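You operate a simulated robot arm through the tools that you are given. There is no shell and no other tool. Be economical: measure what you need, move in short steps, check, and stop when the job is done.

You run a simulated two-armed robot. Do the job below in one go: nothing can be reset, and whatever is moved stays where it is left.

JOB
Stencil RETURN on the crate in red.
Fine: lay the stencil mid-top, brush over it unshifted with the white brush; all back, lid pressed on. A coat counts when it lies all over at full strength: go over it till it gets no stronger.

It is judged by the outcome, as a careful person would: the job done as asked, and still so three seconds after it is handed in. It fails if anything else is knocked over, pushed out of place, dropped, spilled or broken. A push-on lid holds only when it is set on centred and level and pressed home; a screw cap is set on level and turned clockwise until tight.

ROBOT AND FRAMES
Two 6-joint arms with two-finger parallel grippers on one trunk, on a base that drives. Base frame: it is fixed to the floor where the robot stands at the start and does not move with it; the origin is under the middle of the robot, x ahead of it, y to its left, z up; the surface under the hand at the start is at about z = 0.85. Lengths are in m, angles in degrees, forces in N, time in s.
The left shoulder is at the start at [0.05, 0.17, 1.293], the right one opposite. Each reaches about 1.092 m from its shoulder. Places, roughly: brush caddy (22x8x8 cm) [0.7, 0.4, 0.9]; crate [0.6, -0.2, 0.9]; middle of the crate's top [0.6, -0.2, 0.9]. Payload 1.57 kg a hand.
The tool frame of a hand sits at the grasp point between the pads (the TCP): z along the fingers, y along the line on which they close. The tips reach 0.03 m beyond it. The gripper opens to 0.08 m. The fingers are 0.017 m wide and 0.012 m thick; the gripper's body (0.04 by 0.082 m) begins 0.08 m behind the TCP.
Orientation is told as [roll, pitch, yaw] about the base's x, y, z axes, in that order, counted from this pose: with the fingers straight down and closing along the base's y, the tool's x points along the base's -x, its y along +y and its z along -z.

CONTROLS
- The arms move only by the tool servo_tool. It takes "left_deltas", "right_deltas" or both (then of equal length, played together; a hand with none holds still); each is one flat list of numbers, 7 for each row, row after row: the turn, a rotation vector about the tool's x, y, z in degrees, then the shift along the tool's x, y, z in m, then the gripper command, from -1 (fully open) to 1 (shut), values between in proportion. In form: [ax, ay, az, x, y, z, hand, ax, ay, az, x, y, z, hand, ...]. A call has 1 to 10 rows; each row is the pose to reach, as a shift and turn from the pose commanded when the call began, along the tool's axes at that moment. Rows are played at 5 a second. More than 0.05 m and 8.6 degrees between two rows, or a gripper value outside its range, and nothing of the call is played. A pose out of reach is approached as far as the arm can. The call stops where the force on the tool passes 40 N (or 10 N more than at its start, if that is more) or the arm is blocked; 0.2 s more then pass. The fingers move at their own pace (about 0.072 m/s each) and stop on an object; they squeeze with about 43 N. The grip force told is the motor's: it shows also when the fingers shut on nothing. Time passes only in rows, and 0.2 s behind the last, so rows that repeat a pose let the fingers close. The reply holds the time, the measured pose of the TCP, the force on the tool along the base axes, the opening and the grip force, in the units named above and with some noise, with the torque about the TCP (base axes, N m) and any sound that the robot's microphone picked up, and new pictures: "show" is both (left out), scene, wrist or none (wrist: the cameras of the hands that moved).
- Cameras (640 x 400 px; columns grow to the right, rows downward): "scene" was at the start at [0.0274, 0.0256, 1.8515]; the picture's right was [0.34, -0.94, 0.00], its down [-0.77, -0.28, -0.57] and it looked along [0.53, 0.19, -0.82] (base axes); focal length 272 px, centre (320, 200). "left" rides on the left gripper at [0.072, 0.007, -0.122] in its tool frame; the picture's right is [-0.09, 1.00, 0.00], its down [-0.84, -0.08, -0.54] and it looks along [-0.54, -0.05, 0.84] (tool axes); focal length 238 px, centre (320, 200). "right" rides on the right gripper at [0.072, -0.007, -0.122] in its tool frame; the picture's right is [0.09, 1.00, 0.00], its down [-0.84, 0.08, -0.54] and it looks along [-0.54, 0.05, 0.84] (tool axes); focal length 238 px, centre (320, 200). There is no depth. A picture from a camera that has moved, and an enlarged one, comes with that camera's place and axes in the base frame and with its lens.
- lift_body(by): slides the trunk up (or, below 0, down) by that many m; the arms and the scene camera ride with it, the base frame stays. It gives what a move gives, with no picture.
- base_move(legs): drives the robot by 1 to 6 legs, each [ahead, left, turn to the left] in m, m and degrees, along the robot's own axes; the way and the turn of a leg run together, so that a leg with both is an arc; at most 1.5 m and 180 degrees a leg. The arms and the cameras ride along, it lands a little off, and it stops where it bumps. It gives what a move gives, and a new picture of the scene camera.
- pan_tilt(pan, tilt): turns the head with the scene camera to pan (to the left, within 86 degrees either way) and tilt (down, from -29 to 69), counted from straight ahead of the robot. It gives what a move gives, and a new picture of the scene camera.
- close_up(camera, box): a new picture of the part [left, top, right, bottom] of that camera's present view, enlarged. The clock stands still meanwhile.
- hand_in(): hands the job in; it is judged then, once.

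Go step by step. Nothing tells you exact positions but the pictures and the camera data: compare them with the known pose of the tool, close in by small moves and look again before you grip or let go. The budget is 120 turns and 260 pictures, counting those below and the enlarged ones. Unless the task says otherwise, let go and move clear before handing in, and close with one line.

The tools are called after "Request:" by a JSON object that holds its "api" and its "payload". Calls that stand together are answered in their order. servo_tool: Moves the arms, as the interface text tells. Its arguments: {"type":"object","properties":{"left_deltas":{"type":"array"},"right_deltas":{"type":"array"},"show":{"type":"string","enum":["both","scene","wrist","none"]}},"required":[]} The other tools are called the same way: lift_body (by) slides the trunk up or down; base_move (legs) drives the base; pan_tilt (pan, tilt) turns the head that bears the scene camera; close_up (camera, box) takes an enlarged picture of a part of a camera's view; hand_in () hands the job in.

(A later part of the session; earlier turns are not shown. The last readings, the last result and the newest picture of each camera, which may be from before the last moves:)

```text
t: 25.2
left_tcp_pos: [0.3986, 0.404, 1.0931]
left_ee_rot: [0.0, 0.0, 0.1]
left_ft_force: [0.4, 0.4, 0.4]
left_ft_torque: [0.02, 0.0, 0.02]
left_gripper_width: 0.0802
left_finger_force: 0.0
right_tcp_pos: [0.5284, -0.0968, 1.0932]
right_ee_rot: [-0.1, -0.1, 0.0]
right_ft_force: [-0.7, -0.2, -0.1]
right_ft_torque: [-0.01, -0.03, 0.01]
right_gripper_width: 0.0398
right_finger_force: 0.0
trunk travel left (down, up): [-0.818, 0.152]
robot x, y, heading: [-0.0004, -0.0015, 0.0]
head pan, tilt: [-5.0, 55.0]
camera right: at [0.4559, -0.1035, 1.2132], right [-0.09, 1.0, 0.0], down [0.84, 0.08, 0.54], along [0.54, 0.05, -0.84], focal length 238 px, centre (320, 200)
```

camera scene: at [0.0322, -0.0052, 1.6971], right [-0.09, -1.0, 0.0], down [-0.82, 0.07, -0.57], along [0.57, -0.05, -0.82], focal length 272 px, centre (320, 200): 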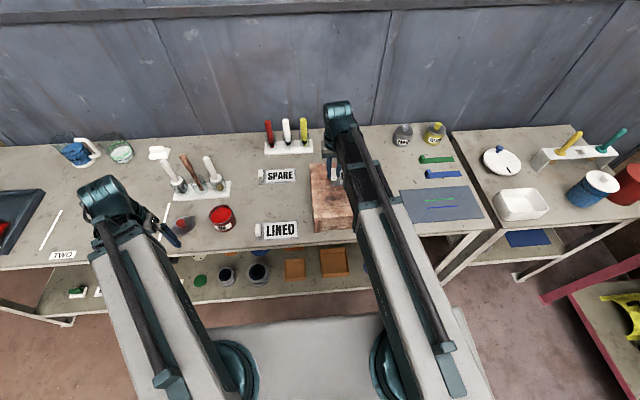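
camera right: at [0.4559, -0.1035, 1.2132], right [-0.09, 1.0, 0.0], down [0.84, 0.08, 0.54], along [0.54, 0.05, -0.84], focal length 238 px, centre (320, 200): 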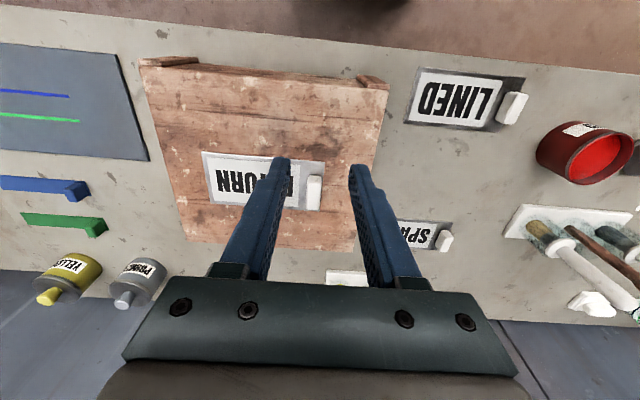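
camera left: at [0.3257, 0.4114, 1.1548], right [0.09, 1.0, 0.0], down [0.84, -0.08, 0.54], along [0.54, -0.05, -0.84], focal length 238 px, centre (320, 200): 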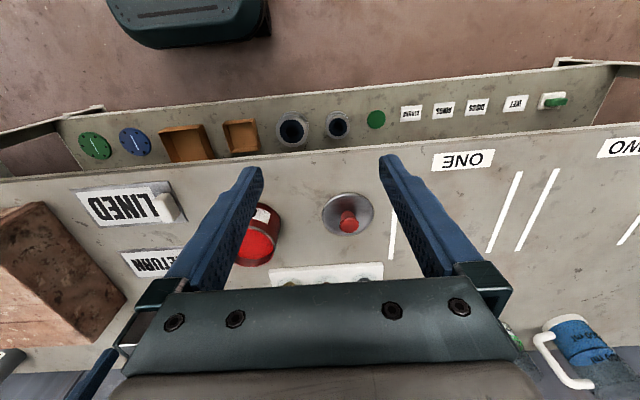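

The stencil lies near the middle (within ~6 mm). Next I park the right hand to the right and bring the left hand, half closed, toward the tan-bristle white brush near [0.70, 0.314].

Request:
{"api": "lift_body", "payload": {"by": 0.04}}

Request:
{"api": "servo_tool", "payload": {"left_deltas": [0, 0, 0, -0.04, -0.01, 0, 0, 0, 0, 0, -0.08, -0.02, 0, 0, 0, 0, 0, -0.12, -0.035, 0, 0, 0, 0, 0, -0.16, -0.05, 0, 0, 0, 0, 0, -0.2, -0.07, 0, 0, 0, 0, 0, -0.24, -0.089, 0, 0, 0, 0, 0, -0.24, -0.089, 0, 0, 0, 0, 0, -0.24, -0.089, 0, 0], "right_deltas": [0, 0, 0, 0.01, -0.045, 0, 0, 0, 0, 0, 0.02, -0.09, 0, 0, 0, 0, 0, 0.03, -0.135, 0, 0, 0, 0, 0, 0.04, -0.18, 0, 0, 0, 0, 0, 0.05, -0.225, 0, 0, 0, 0, 0, 0.05, -0.27, 0, 0, 0, 0, 0, 0.05, -0.3, 0, 0, 0, 0, 0, 0.05, -0.3, 0, 0], "show": "both"}}

Request:
{"api": "close_up", "payload": {"camera": "left", "box": [220, 60, 460, 240]}}

```text
t: 26.0
left_tcp_pos: [0.3961, 0.405, 1.132]
left_ee_rot: [0.0, 0.0, 0.0]
left_ft_force: [1.0, -0.6, 0.6]
left_ft_torque: [0.0, 0.01, 0.02]
left_gripper_width: 0.0801
left_finger_force: 0.1
right_tcp_pos: [0.5284, -0.0967, 1.132]
right_ee_rot: [-0.1, -0.2, 0.1]
right_ft_force: [-0.1, 0.5, -1.1]
right_ft_torque: [0.01, -0.03, 0.02]
right_gripper_width: 0.0401
right_finger_force: 0.1
trunk travel left (down, up): [-0.858, 0.112]
robot x, y, heading: [0.0021, -0.0015, -0.1]
head pan, tilt: [-5.0, 55.0]
```

```text
t: 27.8
left_tcp_pos: [0.6382, 0.3162, 1.1314]
left_ee_rot: [0.0, -0.1, 0.0]
left_ft_force: [-0.6, 0.6, -0.5]
left_ft_torque: [0.01, -0.02, -0.02]
left_gripper_width: 0.04
left_finger_force: 0.1
right_tcp_pos: [0.4796, -0.3958, 1.1326]
right_ee_rot: [-0.2, -0.1, 0.0]
right_ft_force: [0.1, 0.6, 0.5]
right_ft_torque: [0.02, -0.03, -0.02]
right_gripper_width: 0.0403
right_finger_force: 0.0
trunk travel left (down, up): [-0.858, 0.112]
robot x, y, heading: [-0.0026, -0.0004, 0.2]
head pan, tilt: [-5.0, 55.0]
camera scene: at [0.0324, -0.0052, 1.8018], right [-0.09, -1.0, 0.0], down [-0.82, 0.07, -0.57], along [0.57, -0.05, -0.82], focal length 272 px, centre (320, 200)
camera right: at [0.4071, -0.4034, 1.2532], right [-0.09, 1.0, 0.0], down [0.84, 0.08, 0.54], along [0.54, 0.05, -0.84], focal length 238 px, centre (320, 200)
camera left: at [0.5663, 0.3225, 1.2544], right [0.09, 1.0, 0.0], down [0.84, -0.08, 0.54], along [0.54, -0.05, -0.84], focal length 238 px, centre (320, 200)
```

scene: 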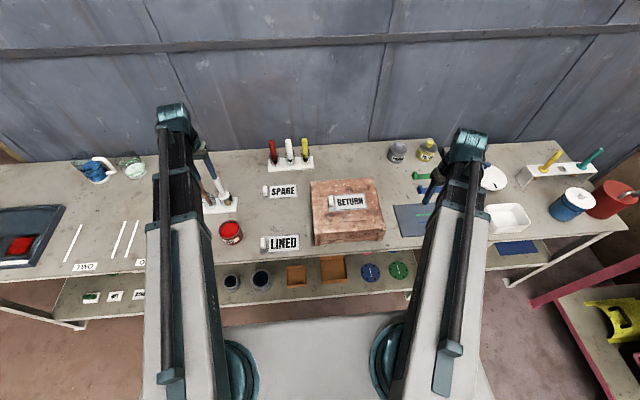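
right: 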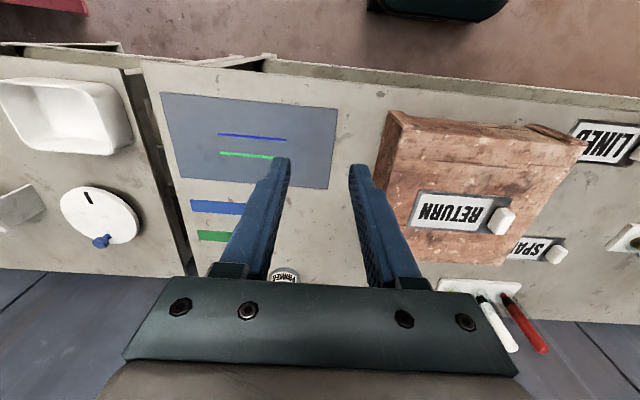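
left: 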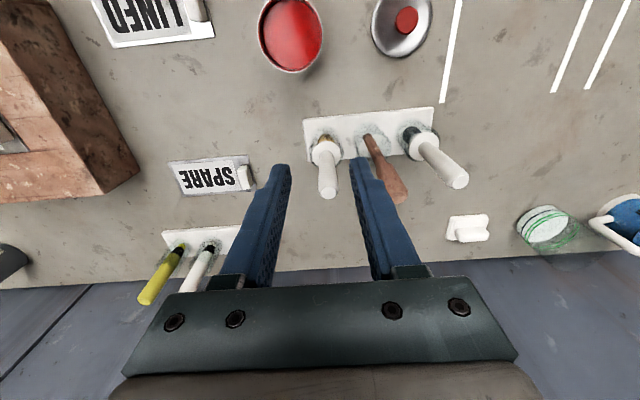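

```text
2.22 times, centred on (340, 150) of left
camera zoom: at [0.5663, 0.3225, 1.2544], right [0.09, 1.0, 0.0], down [0.84, -0.08, 0.54], along [0.54, -0.05, -0.84], focal length 530 px, centre (276, 311)
```

zoom: 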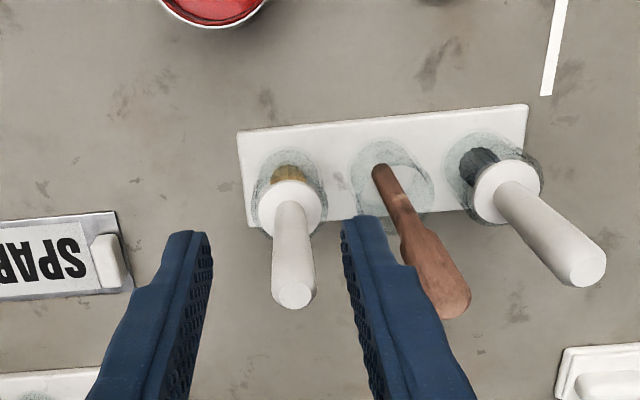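

The tan brush stands upright at about [0.695, 0.319], top near z 1.04. I centre above it and lower so the fingers straddle the handle.

Request:
{"api": "servo_tool", "payload": {"left_deltas": [0, 0, 0, -0.03, 0.0015, 0, 0, 0, 0, 0, -0.057, 0.003, 0, 0, 0, 0, 0, -0.057, 0.003, 0, 0], "show": "none"}}

Request:
{"api": "lift_body", "payload": {"by": -0.06}}

Request:
{"api": "close_up", "payload": {"camera": "left", "box": [200, 60, 440, 260]}}

```text
t: 28.6
left_tcp_pos: [0.6948, 0.3194, 1.1338]
left_ee_rot: [0.0, 0.0, 0.0]
left_ft_force: [0.7, 0.4, 0.2]
left_ft_torque: [0.01, -0.02, -0.01]
left_gripper_width: 0.04
left_finger_force: 0.0
right_tcp_pos: [0.4798, -0.3973, 1.1334]
right_ee_rot: [-0.1, -0.1, 0.1]
right_ft_force: [0.3, 0.6, -0.1]
right_ft_torque: [0.01, 0.01, 0.02]
right_gripper_width: 0.0398
right_finger_force: 0.1
trunk travel left (down, up): [-0.858, 0.112]
robot x, y, heading: [0.0019, 0.0005, 0.1]
head pan, tilt: [-5.0, 55.0]
```

```text
t: 29.6
left_tcp_pos: [0.6946, 0.3177, 1.0729]
left_ee_rot: [0.1, 0.0, 0.1]
left_ft_force: [0.4, 0.0, 0.1]
left_ft_torque: [-0.01, 0.03, -0.01]
left_gripper_width: 0.0401
left_finger_force: 0.0
right_tcp_pos: [0.4807, -0.3974, 1.0731]
right_ee_rot: [-0.1, 0.0, 0.0]
right_ft_force: [0.2, -0.6, 0.6]
right_ft_torque: [0.0, -0.02, -0.03]
right_gripper_width: 0.0403
right_finger_force: 0.0
trunk travel left (down, up): [-0.798, 0.172]
robot x, y, heading: [0.0035, -0.0022, 0.1]
head pan, tilt: [-5.0, 55.0]
```

```text
2.00 times, centred on (320, 160) of left
camera zoom: at [0.6221, 0.3253, 1.1947], right [0.09, 1.0, 0.0], down [0.84, -0.08, 0.54], along [0.54, -0.05, -0.84], focal length 477 px, centre (320, 280)
```

zoom: 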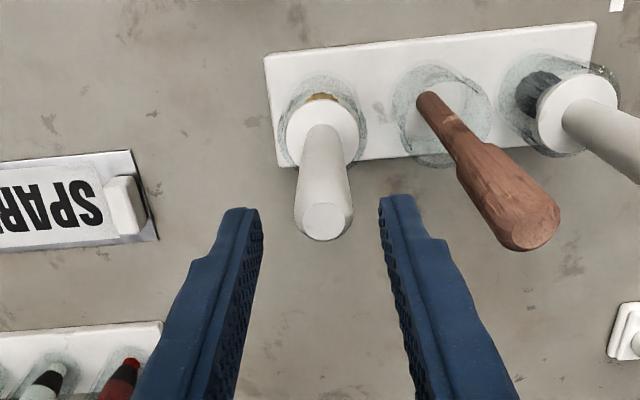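

The handle top lines up between the fingertips. I shift 2 mm left, lower to grip height, and close.

Request:
{"api": "servo_tool", "payload": {"left_deltas": [0, 0, 0, 0, 0.002, 0, 0, 0, 0, 0, 0, 0.002, 0, 0], "show": "none"}}

Request:
{"api": "lift_body", "payload": {"by": -0.065}}

Request:
{"api": "servo_tool", "payload": {"left_deltas": [0, 0, 0, 0, 0, 0, 0.5, 0, 0, 0, 0, 0, 0, 1, 0, 0, 0, 0, 0, 0, 1], "show": "wrist"}}

```text
t: 30.2
left_tcp_pos: [0.6941, 0.3203, 1.0724]
left_ee_rot: [-0.1, 0.1, 0.1]
left_ft_force: [0.1, 0.5, 0.5]
left_ft_torque: [0.01, 0.03, 0.0]
left_gripper_width: 0.04
left_finger_force: 0.1
right_tcp_pos: [0.4808, -0.3969, 1.0725]
right_ee_rot: [-0.1, -0.1, 0.0]
right_ft_force: [-0.3, 0.1, 0.0]
right_ft_torque: [0.0, -0.05, -0.01]
right_gripper_width: 0.0399
right_finger_force: 0.1
trunk travel left (down, up): [-0.798, 0.172]
robot x, y, heading: [0.0026, -0.0021, -0.3]
head pan, tilt: [-5.0, 55.0]
```

```text
t: 31.2
left_tcp_pos: [0.6944, 0.3209, 1.0074]
left_ee_rot: [-0.1, 0.1, 0.0]
left_ft_force: [-0.6, -0.7, -0.4]
left_ft_torque: [0.03, 0.0, -0.02]
left_gripper_width: 0.0398
left_finger_force: 0.1
right_tcp_pos: [0.4789, -0.3963, 1.007]
right_ee_rot: [-0.2, -0.1, 0.0]
right_ft_force: [-0.2, -0.2, -0.5]
right_ft_torque: [-0.02, 0.04, 0.01]
right_gripper_width: 0.0401
right_finger_force: 0.1
trunk travel left (down, up): [-0.733, 0.237]
robot x, y, heading: [-0.0011, 0.0001, -0.0]
head pan, tilt: [-5.0, 55.0]
```

```text
t: 32.0
left_tcp_pos: [0.6946, 0.3208, 1.0062]
left_ee_rot: [0.1, 0.0, 0.0]
left_ft_force: [0.2, 1.0, 2.5]
left_ft_torque: [0.45, -0.03, 0.02]
left_gripper_width: 0.0213
left_finger_force: 35.0
right_tcp_pos: [0.4801, -0.3966, 1.0071]
right_ee_rot: [-0.2, 0.0, 0.0]
right_ft_force: [0.7, -0.6, 0.1]
right_ft_torque: [-0.05, -0.04, -0.03]
right_gripper_width: 0.0401
right_finger_force: 0.1
trunk travel left (down, up): [-0.733, 0.237]
robot x, y, heading: [-0.0009, -0.0031, -0.2]
head pan, tilt: [-5.0, 55.0]
camera left: at [0.6218, 0.3274, 1.1296], right [0.09, 1.0, 0.0], down [0.84, -0.08, 0.54], along [0.54, -0.05, -0.84], focal length 238 px, centre (320, 200)
```

left: 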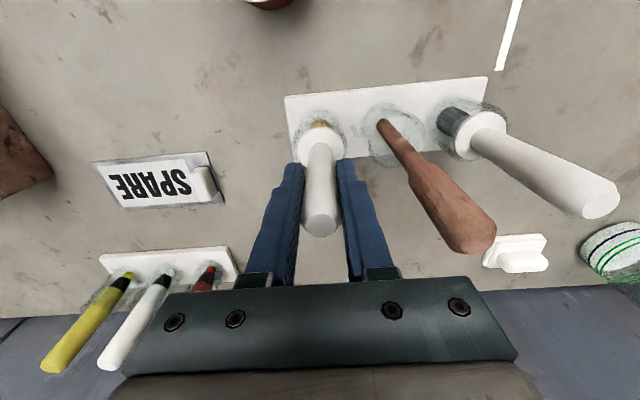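

The brush handle is held. I lift it 0.12 m out of the cup and inspect the bristles.

Request:
{"api": "lift_body", "payload": {"by": 0.12}}

Request:
{"api": "close_up", "payload": {"camera": "scene", "box": [150, 110, 270, 250]}}

Request:
{"api": "close_up", "payload": {"camera": "left", "box": [220, 60, 420, 260]}}

Request:
{"api": "close_up", "payload": {"camera": "right", "box": [320, 60, 640, 300]}}

```text
t: 33.5
left_tcp_pos: [0.6943, 0.3211, 1.1278]
left_ee_rot: [0.0, 0.0, 0.0]
left_ft_force: [-0.3, 0.0, -0.6]
left_ft_torque: [0.01, 0.01, 0.01]
left_gripper_width: 0.0218
left_finger_force: 34.1
right_tcp_pos: [0.4795, -0.3972, 1.1278]
right_ee_rot: [-0.1, -0.2, 0.0]
right_ft_force: [-0.5, 0.4, 0.3]
right_ft_torque: [0.01, 0.0, 0.0]
right_gripper_width: 0.0399
right_finger_force: 0.1
trunk travel left (down, up): [-0.853, 0.117]
robot x, y, heading: [0.0001, -0.0047, 0.1]
head pan, tilt: [-5.0, 55.0]
```

```text
2.86 times, centred on (210, 180) of scene
camera zoom: at [0.0323, -0.0054, 1.7968], right [-0.09, -1.0, 0.0], down [-0.82, 0.07, -0.57], along [0.57, -0.05, -0.82], focal length 778 px, centre (634, 257)
```

zoom: 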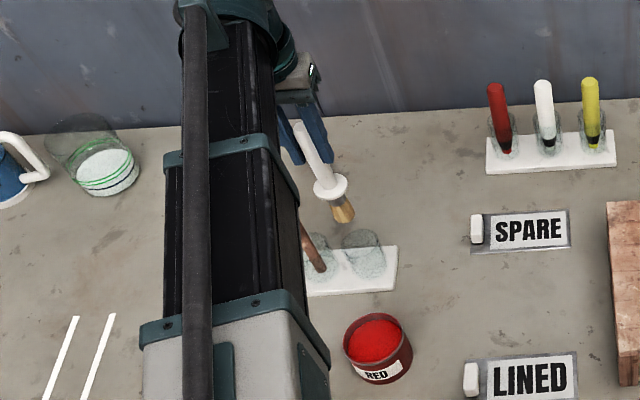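

```text
2.00 times, centred on (320, 160) of left
camera zoom: at [0.6221, 0.3272, 1.2494], right [0.09, 1.0, 0.0], down [0.84, -0.08, 0.54], along [0.54, -0.05, -0.84], focal length 477 px, centre (320, 280)
```

zoom: 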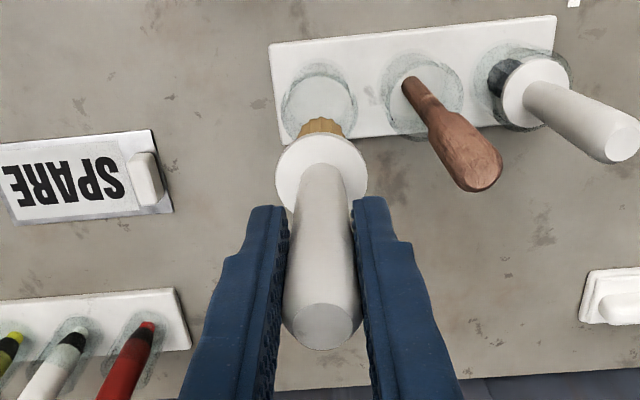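

```text
1.67 times, centred on (480, 180) of right
camera zoom: at [0.4072, -0.4031, 1.2482], right [-0.09, 1.0, 0.0], down [0.84, 0.08, 0.54], along [0.54, 0.05, -0.84], focal length 397 px, centre (53, 233)
```

zoom: 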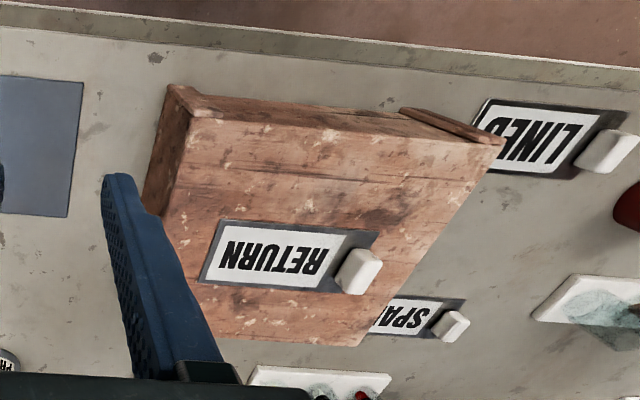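

The brush is clean and its tip sits about 0.144 m below the grasp point. The pot is near [0.549, 0.287]; I move over it and check.

Request:
{"api": "servo_tool", "payload": {"left_deltas": [0, 0, 0, 0.05, -0.012, 0, 1, 0, 0, 0, 0.1, -0.024, 0, 1, 0, 0, 0, 0.145, -0.034, 0, 1, 0, 0, 0, 0.145, -0.034, 0, 1], "show": "wrist"}}

Request:
{"api": "close_up", "payload": {"camera": "scene", "box": [180, 160, 280, 260]}}

```text
refused: row 1 steps farther than a row can; nothing moved
```

```text
4.00 times, centred on (230, 210) of scene
camera zoom: at [0.0323, -0.0054, 1.7968], right [-0.09, -1.0, 0.0], down [-0.82, 0.07, -0.57], along [0.57, -0.05, -0.82], focal length 1089 px, centre (680, 160)
```

zoom: 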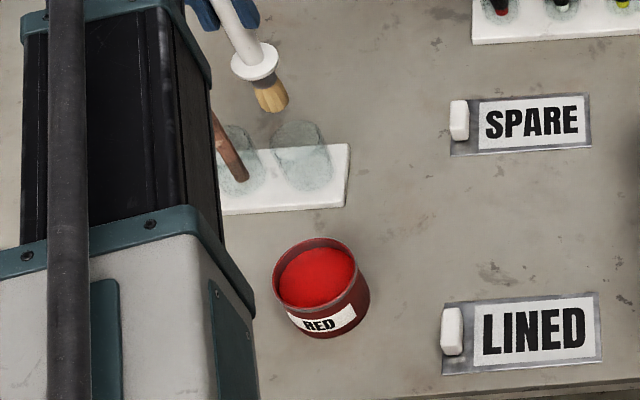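

The step was slightly too long; I repeat with smaller rows.

Request:
{"api": "servo_tool", "payload": {"left_deltas": [0, 0, 0, 0.04, -0.009, 0, 1, 0, 0, 0, 0.08, -0.018, 0, 1, 0, 0, 0, 0.12, -0.027, 0, 1, 0, 0, 0, 0.145, -0.034, 0, 1, 0, 0, 0, 0.145, -0.034, 0, 1], "show": "wrist"}}

Request:
{"api": "close_up", "payload": {"camera": "scene", "box": [180, 160, 280, 260]}}

Request:
{"api": "close_up", "payload": {"camera": "left", "box": [220, 60, 420, 260]}}

```text
t: 34.7
left_tcp_pos: [0.5485, 0.2868, 1.1272]
left_ee_rot: [0.0, -0.1, 0.1]
left_ft_force: [0.3, 0.0, 0.0]
left_ft_torque: [0.0, 0.04, 0.02]
left_gripper_width: 0.0216
left_finger_force: 34.5
right_tcp_pos: [0.4803, -0.3964, 1.1267]
right_ee_rot: [-0.1, -0.2, 0.0]
right_ft_force: [0.0, 0.1, -0.7]
right_ft_torque: [0.02, -0.01, 0.0]
right_gripper_width: 0.0402
right_finger_force: 0.0
trunk travel left (down, up): [-0.853, 0.117]
robot x, y, heading: [0.0016, -0.0023, 0.2]
head pan, tilt: [-5.0, 55.0]
camera left: at [0.4765, 0.2927, 1.2495], right [0.09, 1.0, 0.0], down [0.84, -0.08, 0.54], along [0.54, -0.05, -0.84], focal length 238 px, centre (320, 200)
```

left: 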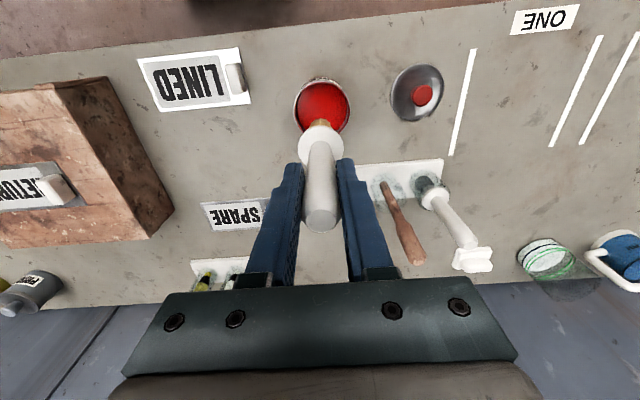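

```text
4.00 times, centred on (230, 210) of scene
camera zoom: at [0.0323, -0.0053, 1.7969], right [-0.09, -1.0, 0.0], down [-0.82, 0.07, -0.57], along [0.57, -0.05, -0.82], focal length 1089 px, centre (680, 160)
```

zoom: 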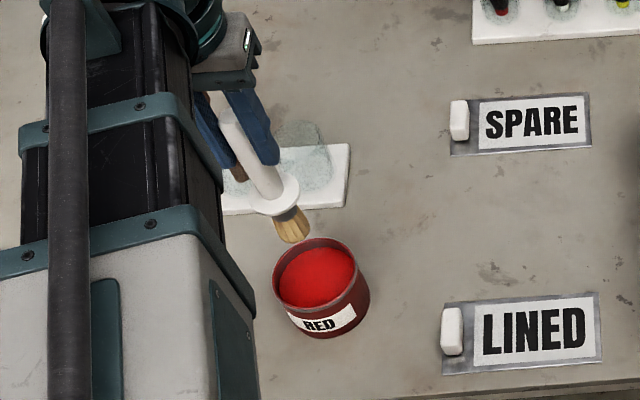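

```text
2.00 times, centred on (320, 160) of left
camera zoom: at [0.4765, 0.2927, 1.2495], right [0.09, 1.0, 0.0], down [0.84, -0.08, 0.54], along [0.54, -0.05, -0.84], focal length 477 px, centre (320, 280)
```

zoom: 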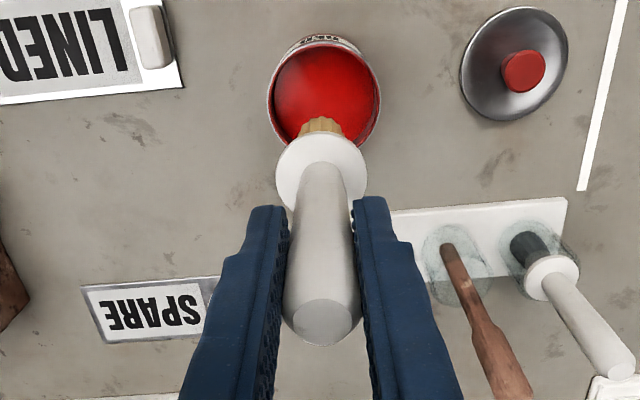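

The tip is aligned with the pot's centre. I lower the bristles into the paint.

Request:
{"api": "servo_tool", "payload": {"left_deltas": [0, 0, 0, 0, 0.002, 0, 1, 0, 0, 0, 0, 0.002, 0, 1], "show": "none"}}

Request:
{"api": "lift_body", "payload": {"by": -0.09}}

Request:
{"api": "close_up", "payload": {"camera": "scene", "box": [180, 160, 280, 260]}}

Request:
{"api": "close_up", "payload": {"camera": "left", "box": [220, 0, 420, 200]}}

```text
t: 35.3
left_tcp_pos: [0.5481, 0.2878, 1.1272]
left_ee_rot: [0.0, 0.0, 0.0]
left_ft_force: [0.2, 0.7, -0.9]
left_ft_torque: [-0.07, -0.01, -0.02]
left_gripper_width: 0.0219
left_finger_force: 35.0
right_tcp_pos: [0.4804, -0.3962, 1.1278]
right_ee_rot: [-0.1, 0.0, 0.0]
right_ft_force: [0.7, 0.3, -0.1]
right_ft_torque: [0.0, 0.02, 0.0]
right_gripper_width: 0.04
right_finger_force: 0.0
trunk travel left (down, up): [-0.853, 0.117]
robot x, y, heading: [-0.0019, -0.002, 0.2]
head pan, tilt: [-5.0, 55.0]
```

```text
t: 36.6
left_tcp_pos: [0.5492, 0.2885, 1.0371]
left_ee_rot: [0.1, -0.1, 0.0]
left_ft_force: [-0.9, 1.1, -0.6]
left_ft_torque: [0.09, 0.0, -0.03]
left_gripper_width: 0.0216
left_finger_force: 35.0
right_tcp_pos: [0.4798, -0.3967, 1.0378]
right_ee_rot: [-0.1, -0.1, 0.1]
right_ft_force: [0.8, -0.1, -0.6]
right_ft_torque: [0.02, -0.01, -0.03]
right_gripper_width: 0.0399
right_finger_force: 0.0
trunk travel left (down, up): [-0.763, 0.207]
robot x, y, heading: [-0.0005, 0.0013, -0.0]
head pan, tilt: [-5.0, 55.0]
```

```text
4.00 times, centred on (230, 210) of scene
camera zoom: at [0.032, -0.0054, 1.7069], right [-0.09, -1.0, 0.0], down [-0.82, 0.07, -0.57], along [0.57, -0.05, -0.82], focal length 1089 px, centre (680, 160)
```

zoom: 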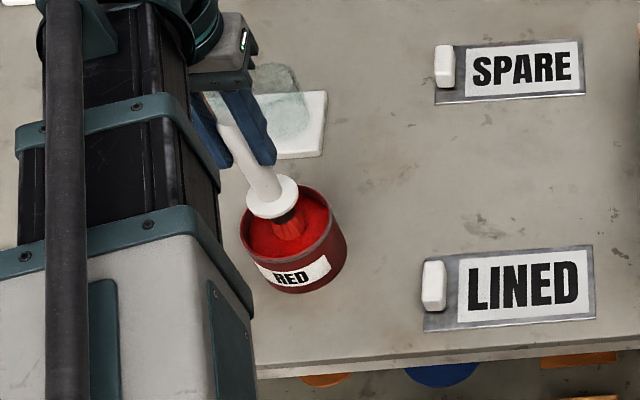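

```text
2.00 times, centred on (320, 100) of left
camera zoom: at [0.4761, 0.2949, 1.1596], right [0.09, 1.0, 0.0], down [0.84, -0.08, 0.54], along [0.54, -0.05, -0.84], focal length 477 px, centre (320, 400)
```

zoom: 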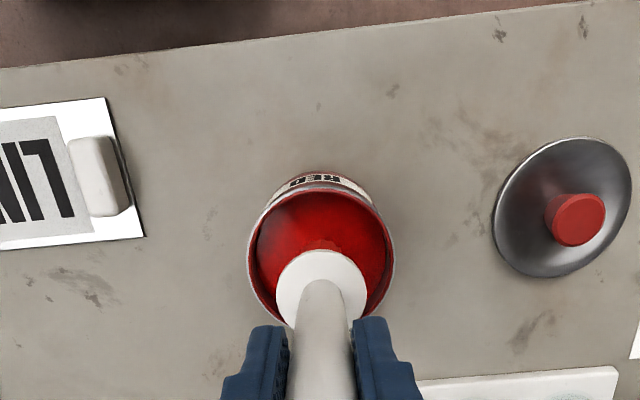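

The bristles are in the paint and red. I dip a touch deeper, then lift out.

Request:
{"api": "lift_body", "payload": {"by": -0.006}}

Request:
{"api": "lift_body", "payload": {"by": 0.11}}

Request:
{"api": "close_up", "payload": {"camera": "scene", "box": [180, 160, 280, 260]}}

```text
t: 37.1
left_tcp_pos: [0.5486, 0.2885, 1.0318]
left_ee_rot: [0.0, 0.1, 0.0]
left_ft_force: [0.1, 0.5, -1.6]
left_ft_torque: [0.0, 0.0, 0.01]
left_gripper_width: 0.022
left_finger_force: 34.6
right_tcp_pos: [0.4801, -0.3967, 1.0309]
right_ee_rot: [-0.1, -0.2, 0.0]
right_ft_force: [0.2, -0.1, 1.4]
right_ft_torque: [-0.03, 0.0, 0.02]
right_gripper_width: 0.0401
right_finger_force: 0.1
trunk travel left (down, up): [-0.757, 0.213]
robot x, y, heading: [0.0017, -0.0022, -0.2]
head pan, tilt: [-5.0, 55.0]
```

```text
t: 38.6
left_tcp_pos: [0.5481, 0.289, 1.1407]
left_ee_rot: [0.0, 0.0, 0.0]
left_ft_force: [-0.4, -0.1, -1.0]
left_ft_torque: [-0.01, -0.03, -0.02]
left_gripper_width: 0.0219
left_finger_force: 34.8
right_tcp_pos: [0.4806, -0.3959, 1.1417]
right_ee_rot: [0.0, -0.1, 0.1]
right_ft_force: [0.1, 0.1, 0.0]
right_ft_torque: [-0.03, -0.03, 0.0]
right_gripper_width: 0.04
right_finger_force: 0.0
trunk travel left (down, up): [-0.867, 0.103]
robot x, y, heading: [-0.0023, -0.0044, -0.3]
head pan, tilt: [-5.0, 55.0]
```

```text
4.00 times, centred on (230, 210) of scene
camera zoom: at [0.0323, -0.0054, 1.8108], right [-0.09, -1.0, 0.0], down [-0.82, 0.07, -0.57], along [0.57, -0.05, -0.82], focal length 1089 px, centre (680, 160)
```

zoom: 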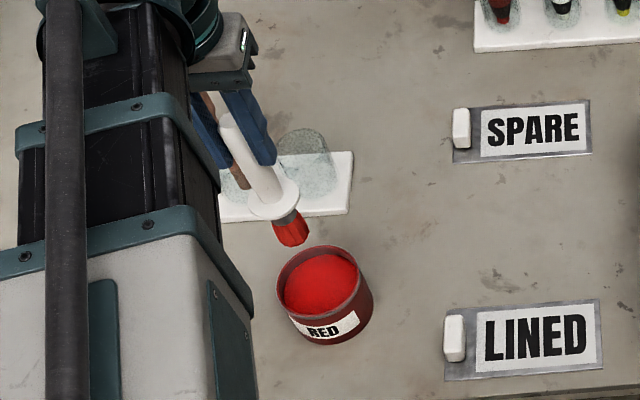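

The brush is loaded. Text on the crate should span y −0.222…−0.123, x 0.596…0.630; I carry the brush above its tab-side end and look.

Request:
{"api": "servo_tool", "payload": {"left_deltas": [0, 0, 0, -0.007, -0.045, 0, 1, 0, 0, 0, -0.014, -0.09, 0, 1, 0, 0, 0, -0.021, -0.135, 0, 1, 0, 0, 0, -0.028, -0.18, 0, 1, 0, 0, 0, -0.035, -0.225, 0, 1, 0, 0, 0, -0.042, -0.27, 0, 1, 0, 0, 0, -0.049, -0.315, 0, 1, 0, 0, 0, -0.056, -0.36, 0, 1, 0, 0, 0, -0.064, -0.4, 0, 1, 0, 0, 0, -0.064, -0.42, 0, 1], "show": "both"}}

Request:
{"api": "close_up", "payload": {"camera": "left", "box": [200, 40, 440, 240]}}

Request:
{"api": "close_up", "payload": {"camera": "right", "box": [380, 60, 600, 260]}}

```text
t: 40.8
left_tcp_pos: [0.6107, -0.1321, 1.141]
left_ee_rot: [0.0, 0.0, 0.0]
left_ft_force: [-0.2, -0.7, -0.5]
left_ft_torque: [-0.03, 0.02, -0.01]
left_gripper_width: 0.0217
left_finger_force: 34.4
right_tcp_pos: [0.4804, -0.3972, 1.1418]
right_ee_rot: [0.0, -0.1, -0.1]
right_ft_force: [0.9, -0.3, 0.7]
right_ft_torque: [0.02, 0.02, 0.01]
right_gripper_width: 0.0401
right_finger_force: 0.0
trunk travel left (down, up): [-0.867, 0.103]
robot x, y, heading: [0.0011, -0.0024, -0.1]
head pan, tilt: [-5.0, 55.0]
camera scene: at [0.0321, -0.0057, 1.8109], right [-0.09, -1.0, 0.0], down [-0.82, 0.07, -0.57], along [0.57, -0.05, -0.82], focal length 272 px, centre (320, 200)
camera left: at [0.539, -0.1246, 1.2636], right [0.09, 1.0, 0.0], down [0.84, -0.08, 0.54], along [0.54, -0.05, -0.84], focal length 238 px, centre (320, 200)
```

scene: 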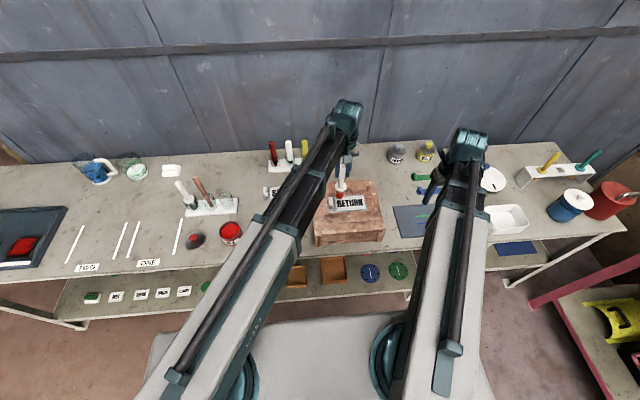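
left: 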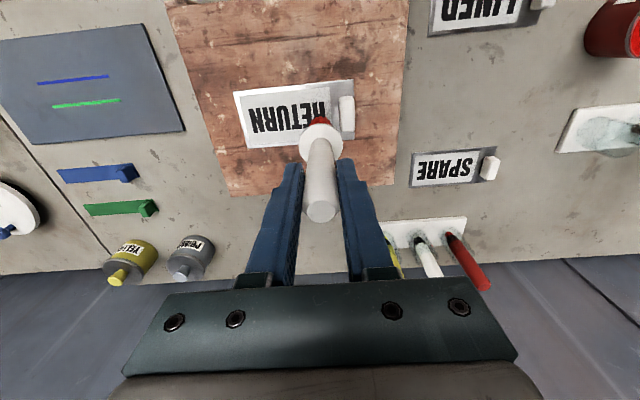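

```text
2.00 times, centred on (320, 140) of left
camera zoom: at [0.539, -0.1246, 1.2636], right [0.09, 1.0, 0.0], down [0.84, -0.08, 0.54], along [0.54, -0.05, -0.84], focal length 477 px, centre (320, 320)
```

zoom: 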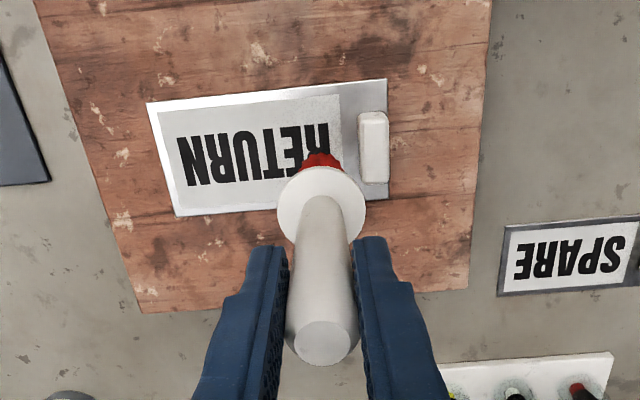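

```text
2.00 times, centred on (490, 160) of right
camera zoom: at [0.407, -0.4033, 1.2622], right [-0.09, 1.0, 0.0], down [0.84, 0.08, 0.54], along [0.54, 0.05, -0.84], focal length 477 px, centre (-20, 280)
```

zoom: 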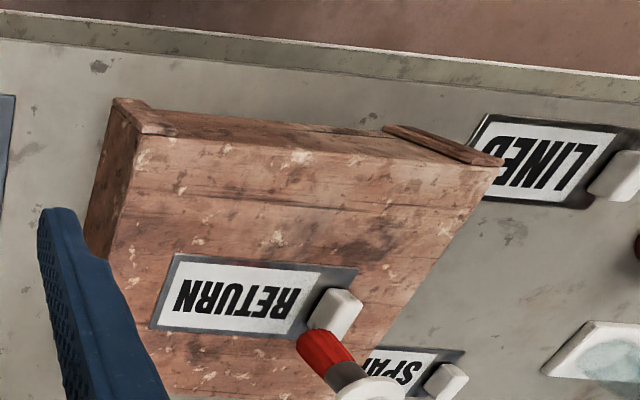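

The tip is over the letters. I set x a bit further (0.616) and lower carefully toward the plate.

Request:
{"api": "servo_tool", "payload": {"left_deltas": [0, 0, 0, -0.005, 0, 0, 1, 0, 0, 0, -0.005, 0, 0, 1], "show": "none"}}

Request:
{"api": "lift_body", "payload": {"by": -0.048}}

Request:
{"api": "close_up", "payload": {"camera": "right", "box": [430, 120, 590, 260]}}

Request:
{"api": "close_up", "payload": {"camera": "left", "box": [200, 20, 440, 220]}}

```text
t: 41.4
left_tcp_pos: [0.6161, -0.1308, 1.1417]
left_ee_rot: [0.1, -0.1, 0.0]
left_ft_force: [-0.3, -0.2, -1.1]
left_ft_torque: [-0.03, 0.02, 0.02]
left_gripper_width: 0.0216
left_finger_force: 34.0
right_tcp_pos: [0.4796, -0.3964, 1.1411]
right_ee_rot: [-0.2, -0.1, 0.0]
right_ft_force: [-0.2, 0.0, 0.2]
right_ft_torque: [-0.04, 0.0, -0.01]
right_gripper_width: 0.0399
right_finger_force: 0.0
trunk travel left (down, up): [-0.867, 0.103]
robot x, y, heading: [-0.0011, -0.0003, 0.1]
head pan, tilt: [-5.0, 55.0]
```

```text
t: 42.3
left_tcp_pos: [0.615, -0.1305, 1.0943]
left_ee_rot: [0.0, 0.0, 0.0]
left_ft_force: [-1.9, 0.4, 13.9]
left_ft_torque: [0.51, 0.27, 0.03]
left_gripper_width: 0.0218
left_finger_force: 35.0
right_tcp_pos: [0.4776, -0.3963, 1.0941]
right_ee_rot: [0.0, -0.1, -0.1]
right_ft_force: [-0.6, 0.3, 0.4]
right_ft_torque: [0.0, 0.02, 0.01]
right_gripper_width: 0.0402
right_finger_force: 0.0
trunk travel left (down, up): [-0.819, 0.151]
robot x, y, heading: [0.001, 0.0012, -0.1]
head pan, tilt: [-5.0, 55.0]
```

```text
2.86 times, centred on (510, 190) of right
camera zoom: at [0.4061, -0.4031, 1.2147], right [-0.09, 1.0, 0.0], down [0.84, 0.08, 0.54], along [0.54, 0.05, -0.84], focal length 681 px, centre (-223, 229)
```

zoom: 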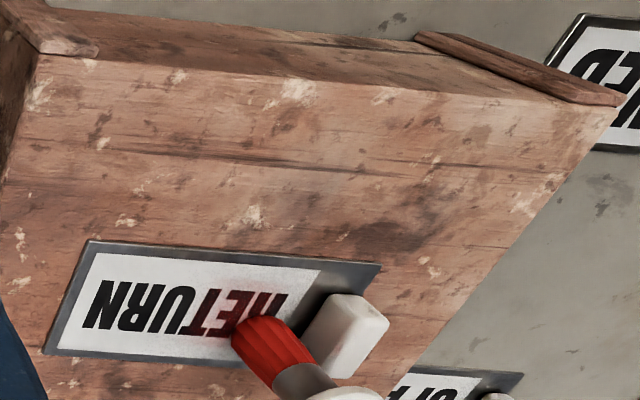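

```text
2.00 times, centred on (320, 120) of left
camera zoom: at [0.5427, -0.1246, 1.2162], right [0.09, 1.0, 0.0], down [0.84, -0.08, 0.54], along [0.54, -0.05, -0.84], focal length 477 px, centre (320, 360)
```

zoom: 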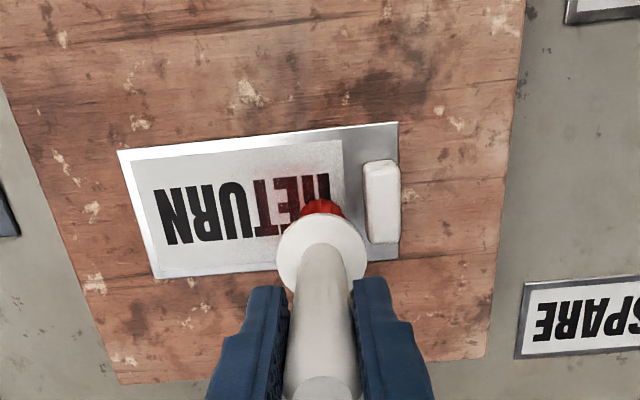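

Contact came at TCP z≈1.094 with 14 N, and a soft ~5 cm red patch is laid. I ease off to a light touch before stroking.

Request:
{"api": "lift_body", "payload": {"by": 0.002}}

Request:
{"api": "servo_tool", "payload": {"left_deltas": [0, 0, 0, 0, -0.005, 0, 1, 0, 0, 0, 0, -0.01, 0, 1], "show": "wrist"}}

Request:
{"api": "close_up", "payload": {"camera": "left", "box": [200, 20, 440, 220]}}

```text
t: 42.8
left_tcp_pos: [0.6169, -0.1307, 1.0959]
left_ee_rot: [0.0, 0.0, 0.0]
left_ft_force: [-0.4, 0.3, -0.7]
left_ft_torque: [0.05, 0.01, -0.02]
left_gripper_width: 0.0215
left_finger_force: 35.2
right_tcp_pos: [0.4801, -0.3968, 1.0952]
right_ee_rot: [-0.1, -0.1, 0.0]
right_ft_force: [0.7, -0.3, -0.5]
right_ft_torque: [0.01, -0.01, 0.02]
right_gripper_width: 0.0398
right_finger_force: 0.0
trunk travel left (down, up): [-0.821, 0.149]
robot x, y, heading: [-0.0025, 0.0019, 0.2]
head pan, tilt: [-5.0, 55.0]
```

```text
t: 43.4
left_tcp_pos: [0.6158, -0.1422, 1.0946]
left_ee_rot: [0.0, 0.0, -0.1]
left_ft_force: [-1.1, 0.9, -0.2]
left_ft_torque: [0.14, 0.03, 0.04]
left_gripper_width: 0.0216
left_finger_force: 34.8
right_tcp_pos: [0.4798, -0.3969, 1.0946]
right_ee_rot: [0.1, -0.2, 0.0]
right_ft_force: [1.0, 0.5, -0.2]
right_ft_torque: [0.0, 0.01, -0.03]
right_gripper_width: 0.0399
right_finger_force: 0.0
trunk travel left (down, up): [-0.821, 0.149]
robot x, y, heading: [0.0002, 0.0009, 0.2]
head pan, tilt: [-5.0, 55.0]
camera left: at [0.5435, -0.1352, 1.2176], right [0.09, 1.0, 0.0], down [0.84, -0.08, 0.54], along [0.54, -0.05, -0.84], focal length 238 px, centre (320, 200)
```

left: 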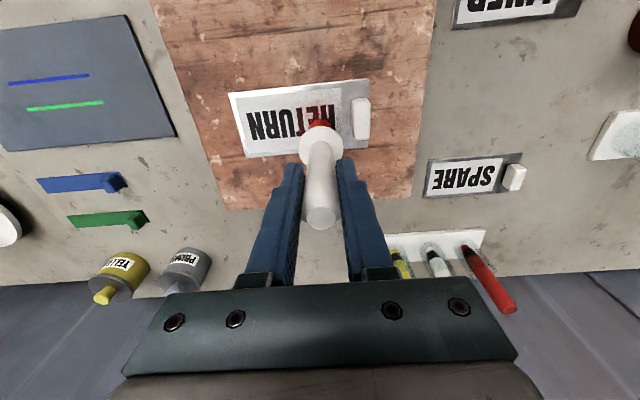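

```text
2.00 times, centred on (320, 120) of left
camera zoom: at [0.5435, -0.1352, 1.2176], right [0.09, 1.0, 0.0], down [0.84, -0.08, 0.54], along [0.54, -0.05, -0.84], focal length 477 px, centre (320, 360)
```

zoom: 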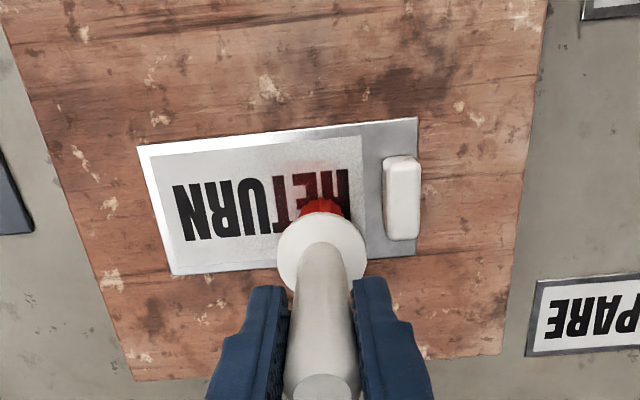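

The light position has lifted clear. I lower 1 mm for gentle contact and make a short test stroke, watching for any shift.

Request:
{"api": "lift_body", "payload": {"by": -0.001}}

Request:
{"api": "servo_tool", "payload": {"left_deltas": [0, 0, 0, 0, -0.005, 0, 1, 0, 0, 0, 0, -0.01, 0, 1, 0, 0, 0, 0, -0.015, 0, 1], "show": "wrist"}}

Request:
{"api": "close_up", "payload": {"camera": "right", "box": [430, 120, 590, 260]}}

```text
t: 43.9
left_tcp_pos: [0.615, -0.1411, 1.0949]
left_ee_rot: [0.0, 0.0, 0.0]
left_ft_force: [1.9, -1.1, 9.7]
left_ft_torque: [-0.51, -0.18, 0.0]
left_gripper_width: 0.0217
left_finger_force: 34.7
right_tcp_pos: [0.4794, -0.3968, 1.0954]
right_ee_rot: [-0.2, -0.1, 0.0]
right_ft_force: [0.3, 0.2, -0.8]
right_ft_torque: [0.0, 0.03, 0.01]
right_gripper_width: 0.0399
right_finger_force: 0.0
trunk travel left (down, up): [-0.82, 0.15]
robot x, y, heading: [0.0013, 0.0012, -0.1]
head pan, tilt: [-5.0, 55.0]
```

```text
t: 44.7
left_tcp_pos: [0.6158, -0.1567, 1.0937]
left_ee_rot: [0.0, 0.0, 0.0]
left_ft_force: [-1.0, 0.3, 0.4]
left_ft_torque: [0.1, 0.0, -0.04]
left_gripper_width: 0.0217
left_finger_force: 34.8
right_tcp_pos: [0.4803, -0.3963, 1.0953]
right_ee_rot: [0.0, -0.1, -0.1]
right_ft_force: [0.0, 0.9, -1.2]
right_ft_torque: [0.0, 0.01, -0.02]
right_gripper_width: 0.04
right_finger_force: 0.1
trunk travel left (down, up): [-0.82, 0.15]
robot x, y, heading: [-0.0052, 0.0007, 0.2]
head pan, tilt: [-5.0, 55.0]
camera left: at [0.5436, -0.1502, 1.2164], right [0.09, 1.0, 0.0], down [0.84, -0.08, 0.54], along [0.54, -0.05, -0.84], focal length 238 px, centre (320, 200)
```

left: 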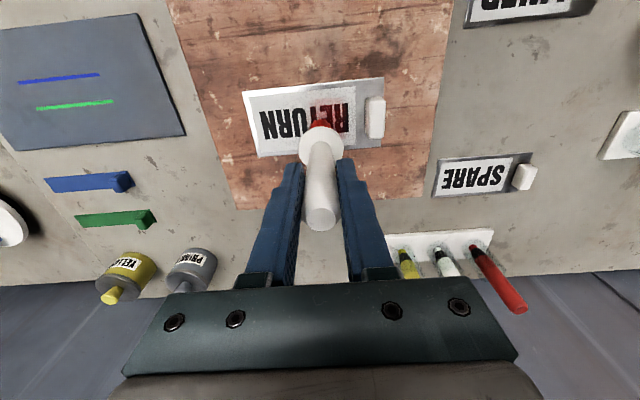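

```text
2.86 times, centred on (510, 190) of right
camera zoom: at [0.407, -0.4033, 1.2151], right [-0.09, 1.0, 0.0], down [0.84, 0.08, 0.54], along [0.54, 0.05, -0.84], focal length 681 px, centre (-223, 229)
```

zoom: 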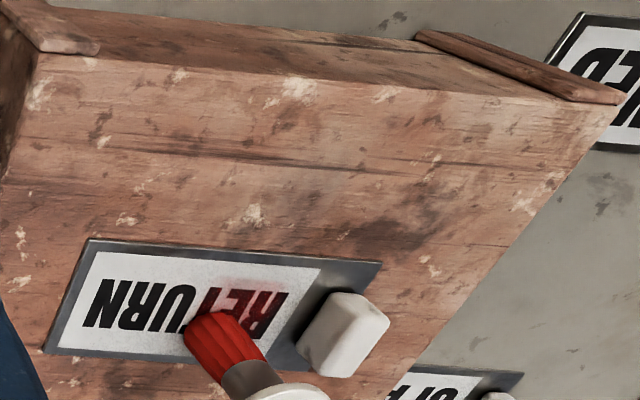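

The plate hasn't moved. I press 1 mm more and stroke on toward the far end.

Request:
{"api": "lift_body", "payload": {"by": -0.001}}

Request:
{"api": "servo_tool", "payload": {"left_deltas": [0, 0, 0, 0, -0.008, 0, 1, 0, 0, 0, 0, -0.016, 0, 1, 0, 0, 0, 0, -0.024, 0, 1, 0, 0, 0, 0, -0.032, 0, 1, 0, 0, 0, 0, -0.04, 0, 1, 0, 0, 0, 0, -0.048, 0, 1, 0, 0, 0, 0, -0.056, 0, 1, 0, 0, 0, 0, -0.062, 0, 1], "show": "wrist"}}

Request:
{"api": "close_up", "payload": {"camera": "right", "box": [430, 120, 590, 260]}}

Request:
{"api": "close_up", "payload": {"camera": "left", "box": [200, 20, 440, 220]}}

```text
t: 45.2
left_tcp_pos: [0.6163, -0.1575, 1.0932]
left_ee_rot: [-0.1, 0.0, 0.0]
left_ft_force: [1.5, -0.4, 7.5]
left_ft_torque: [-0.58, -0.21, -0.04]
left_gripper_width: 0.0219
left_finger_force: 35.0
right_tcp_pos: [0.4784, -0.3961, 1.0939]
right_ee_rot: [-0.1, -0.1, -0.1]
right_ft_force: [0.5, -0.1, 0.2]
right_ft_torque: [0.0, 0.03, 0.03]
right_gripper_width: 0.04
right_finger_force: 0.1
trunk travel left (down, up): [-0.819, 0.151]
robot x, y, heading: [-0.0002, 0.0026, -0.1]
head pan, tilt: [-5.0, 55.0]
```

```text
t: 47.0
left_tcp_pos: [0.6149, -0.2188, 1.0935]
left_ee_rot: [0.0, 0.0, 0.0]
left_ft_force: [0.0, -0.2, 0.9]
left_ft_torque: [0.18, 0.01, -0.04]
left_gripper_width: 0.0216
left_finger_force: 34.8
right_tcp_pos: [0.48, -0.3968, 1.0944]
right_ee_rot: [-0.1, 0.0, 0.1]
right_ft_force: [0.1, 0.8, -0.7]
right_ft_torque: [-0.01, -0.01, 0.01]
right_gripper_width: 0.04
right_finger_force: 0.2
trunk travel left (down, up): [-0.819, 0.151]
robot x, y, heading: [-0.0011, 0.0022, 0.4]
head pan, tilt: [-5.0, 55.0]
camera left: at [0.5425, -0.2128, 1.2156], right [0.09, 1.0, 0.0], down [0.84, -0.08, 0.54], along [0.54, -0.05, -0.84], focal length 238 px, centre (320, 200)
```

left: 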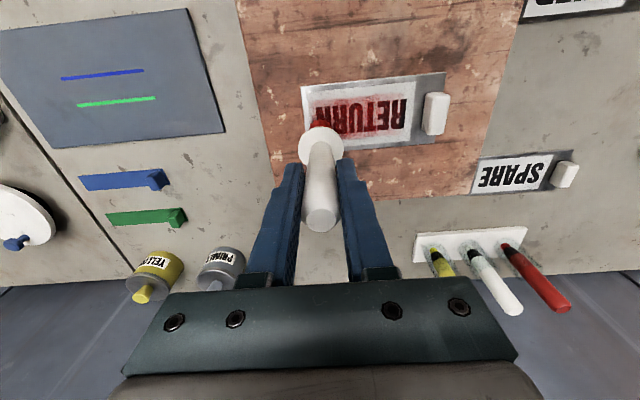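

```text
2.86 times, centred on (510, 190) of right
camera zoom: at [0.407, -0.4033, 1.2142], right [-0.09, 1.0, 0.0], down [0.84, 0.08, 0.54], along [0.54, 0.05, -0.84], focal length 681 px, centre (-223, 229)
```

zoom: 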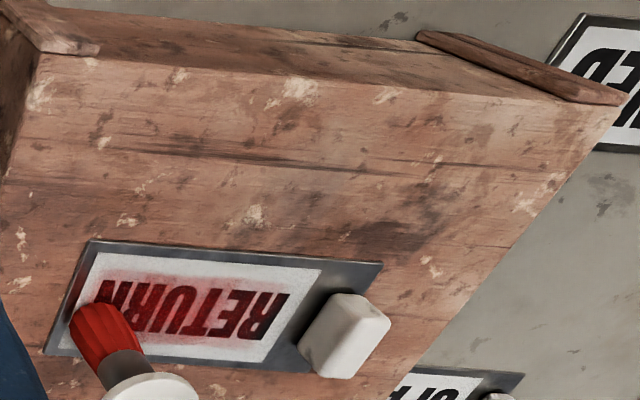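

```text
2.00 times, centred on (320, 120) of left
camera zoom: at [0.5425, -0.2128, 1.2156], right [0.09, 1.0, 0.0], down [0.84, -0.08, 0.54], along [0.54, -0.05, -0.84], focal length 477 px, centre (320, 360)
```

zoom: 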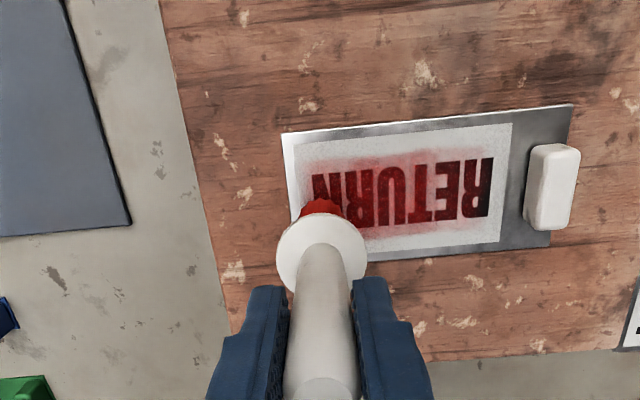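

The stroke takes well and the stencil stays put. I go back and forth along neighbouring lines.

Request:
{"api": "servo_tool", "payload": {"left_deltas": [0, 0, 0, 0.008, 0, 0, 1, 0, 0, 0, 0.008, 0.01, 0, 1, 0, 0, 0, 0.008, 0.02, 0, 1, 0, 0, 0, 0.008, 0.03, 0, 1, 0, 0, 0, 0.008, 0.04, 0, 1, 0, 0, 0, 0.008, 0.05, 0, 1, 0, 0, 0, 0.008, 0.06, 0, 1, 0, 0, 0, 0.008, 0.07, 0, 1, 0, 0, 0, 0.008, 0.08, 0, 1, 0, 0, 0, 0.008, 0.089, 0, 1], "show": "none"}}

Request:
{"api": "servo_tool", "payload": {"left_deltas": [0, 0, 0, -0.016, 0, 0, 1, 0, 0, 0, -0.016, -0.01, 0, 1, 0, 0, 0, -0.016, -0.02, 0, 1, 0, 0, 0, -0.016, -0.03, 0, 1, 0, 0, 0, -0.016, -0.04, 0, 1, 0, 0, 0, -0.016, -0.05, 0, 1, 0, 0, 0, -0.016, -0.06, 0, 1, 0, 0, 0, -0.016, -0.07, 0, 1, 0, 0, 0, -0.016, -0.08, 0, 1, 0, 0, 0, -0.016, -0.089, 0, 1], "show": "wrist"}}

Request:
{"api": "close_up", "payload": {"camera": "left", "box": [240, 20, 480, 220]}}

```text
t: 49.2
left_tcp_pos: [0.6075, -0.1294, 1.0942]
left_ee_rot: [0.0, 0.1, 0.1]
left_ft_force: [-0.1, 0.3, -0.3]
left_ft_torque: [0.06, 0.02, -0.01]
left_gripper_width: 0.0217
left_finger_force: 35.3
right_tcp_pos: [0.481, -0.3983, 1.0935]
right_ee_rot: [-0.1, -0.1, 0.1]
right_ft_force: [0.2, 0.3, -0.8]
right_ft_torque: [0.0, -0.02, 0.0]
right_gripper_width: 0.0399
right_finger_force: 0.2
trunk travel left (down, up): [-0.819, 0.151]
robot x, y, heading: [0.0013, 0.0027, -0.1]
head pan, tilt: [-5.0, 55.0]
```

```text
t: 51.4
left_tcp_pos: [0.6226, -0.2192, 1.0922]
left_ee_rot: [0.0, 0.0, 0.0]
left_ft_force: [-0.2, -0.2, -0.1]
left_ft_torque: [0.04, 0.02, 0.0]
left_gripper_width: 0.0215
left_finger_force: 34.3
right_tcp_pos: [0.4806, -0.3961, 1.093]
right_ee_rot: [0.1, -0.1, 0.0]
right_ft_force: [0.8, 0.3, -1.0]
right_ft_torque: [0.01, -0.01, -0.01]
right_gripper_width: 0.0398
right_finger_force: 0.1
trunk travel left (down, up): [-0.819, 0.151]
robot x, y, heading: [-0.003, 0.0009, 0.1]
head pan, tilt: [-5.0, 55.0]
camera left: at [0.5506, -0.2127, 1.2156], right [0.09, 1.0, 0.0], down [0.84, -0.08, 0.54], along [0.54, -0.05, -0.84], focal length 238 px, centre (320, 200)
```

left: 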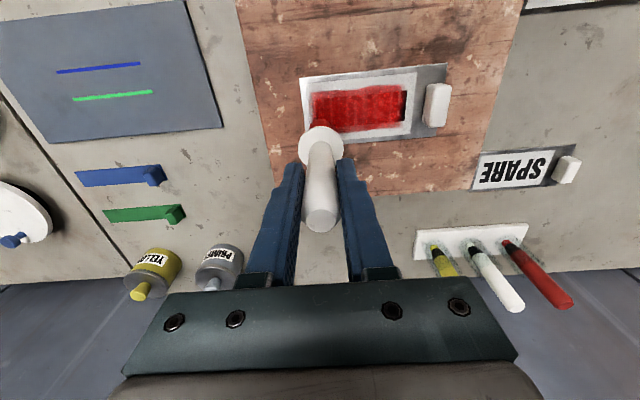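

```text
2.00 times, centred on (360, 120) of left
camera zoom: at [0.5506, -0.2127, 1.2156], right [0.09, 1.0, 0.0], down [0.84, -0.08, 0.54], along [0.54, -0.05, -0.84], focal length 477 px, centre (240, 360)
```

zoom: 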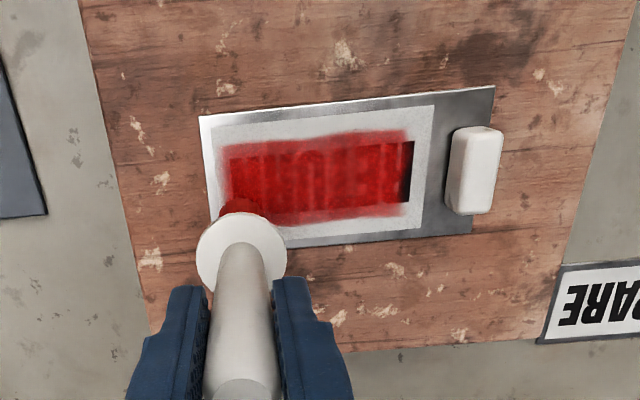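

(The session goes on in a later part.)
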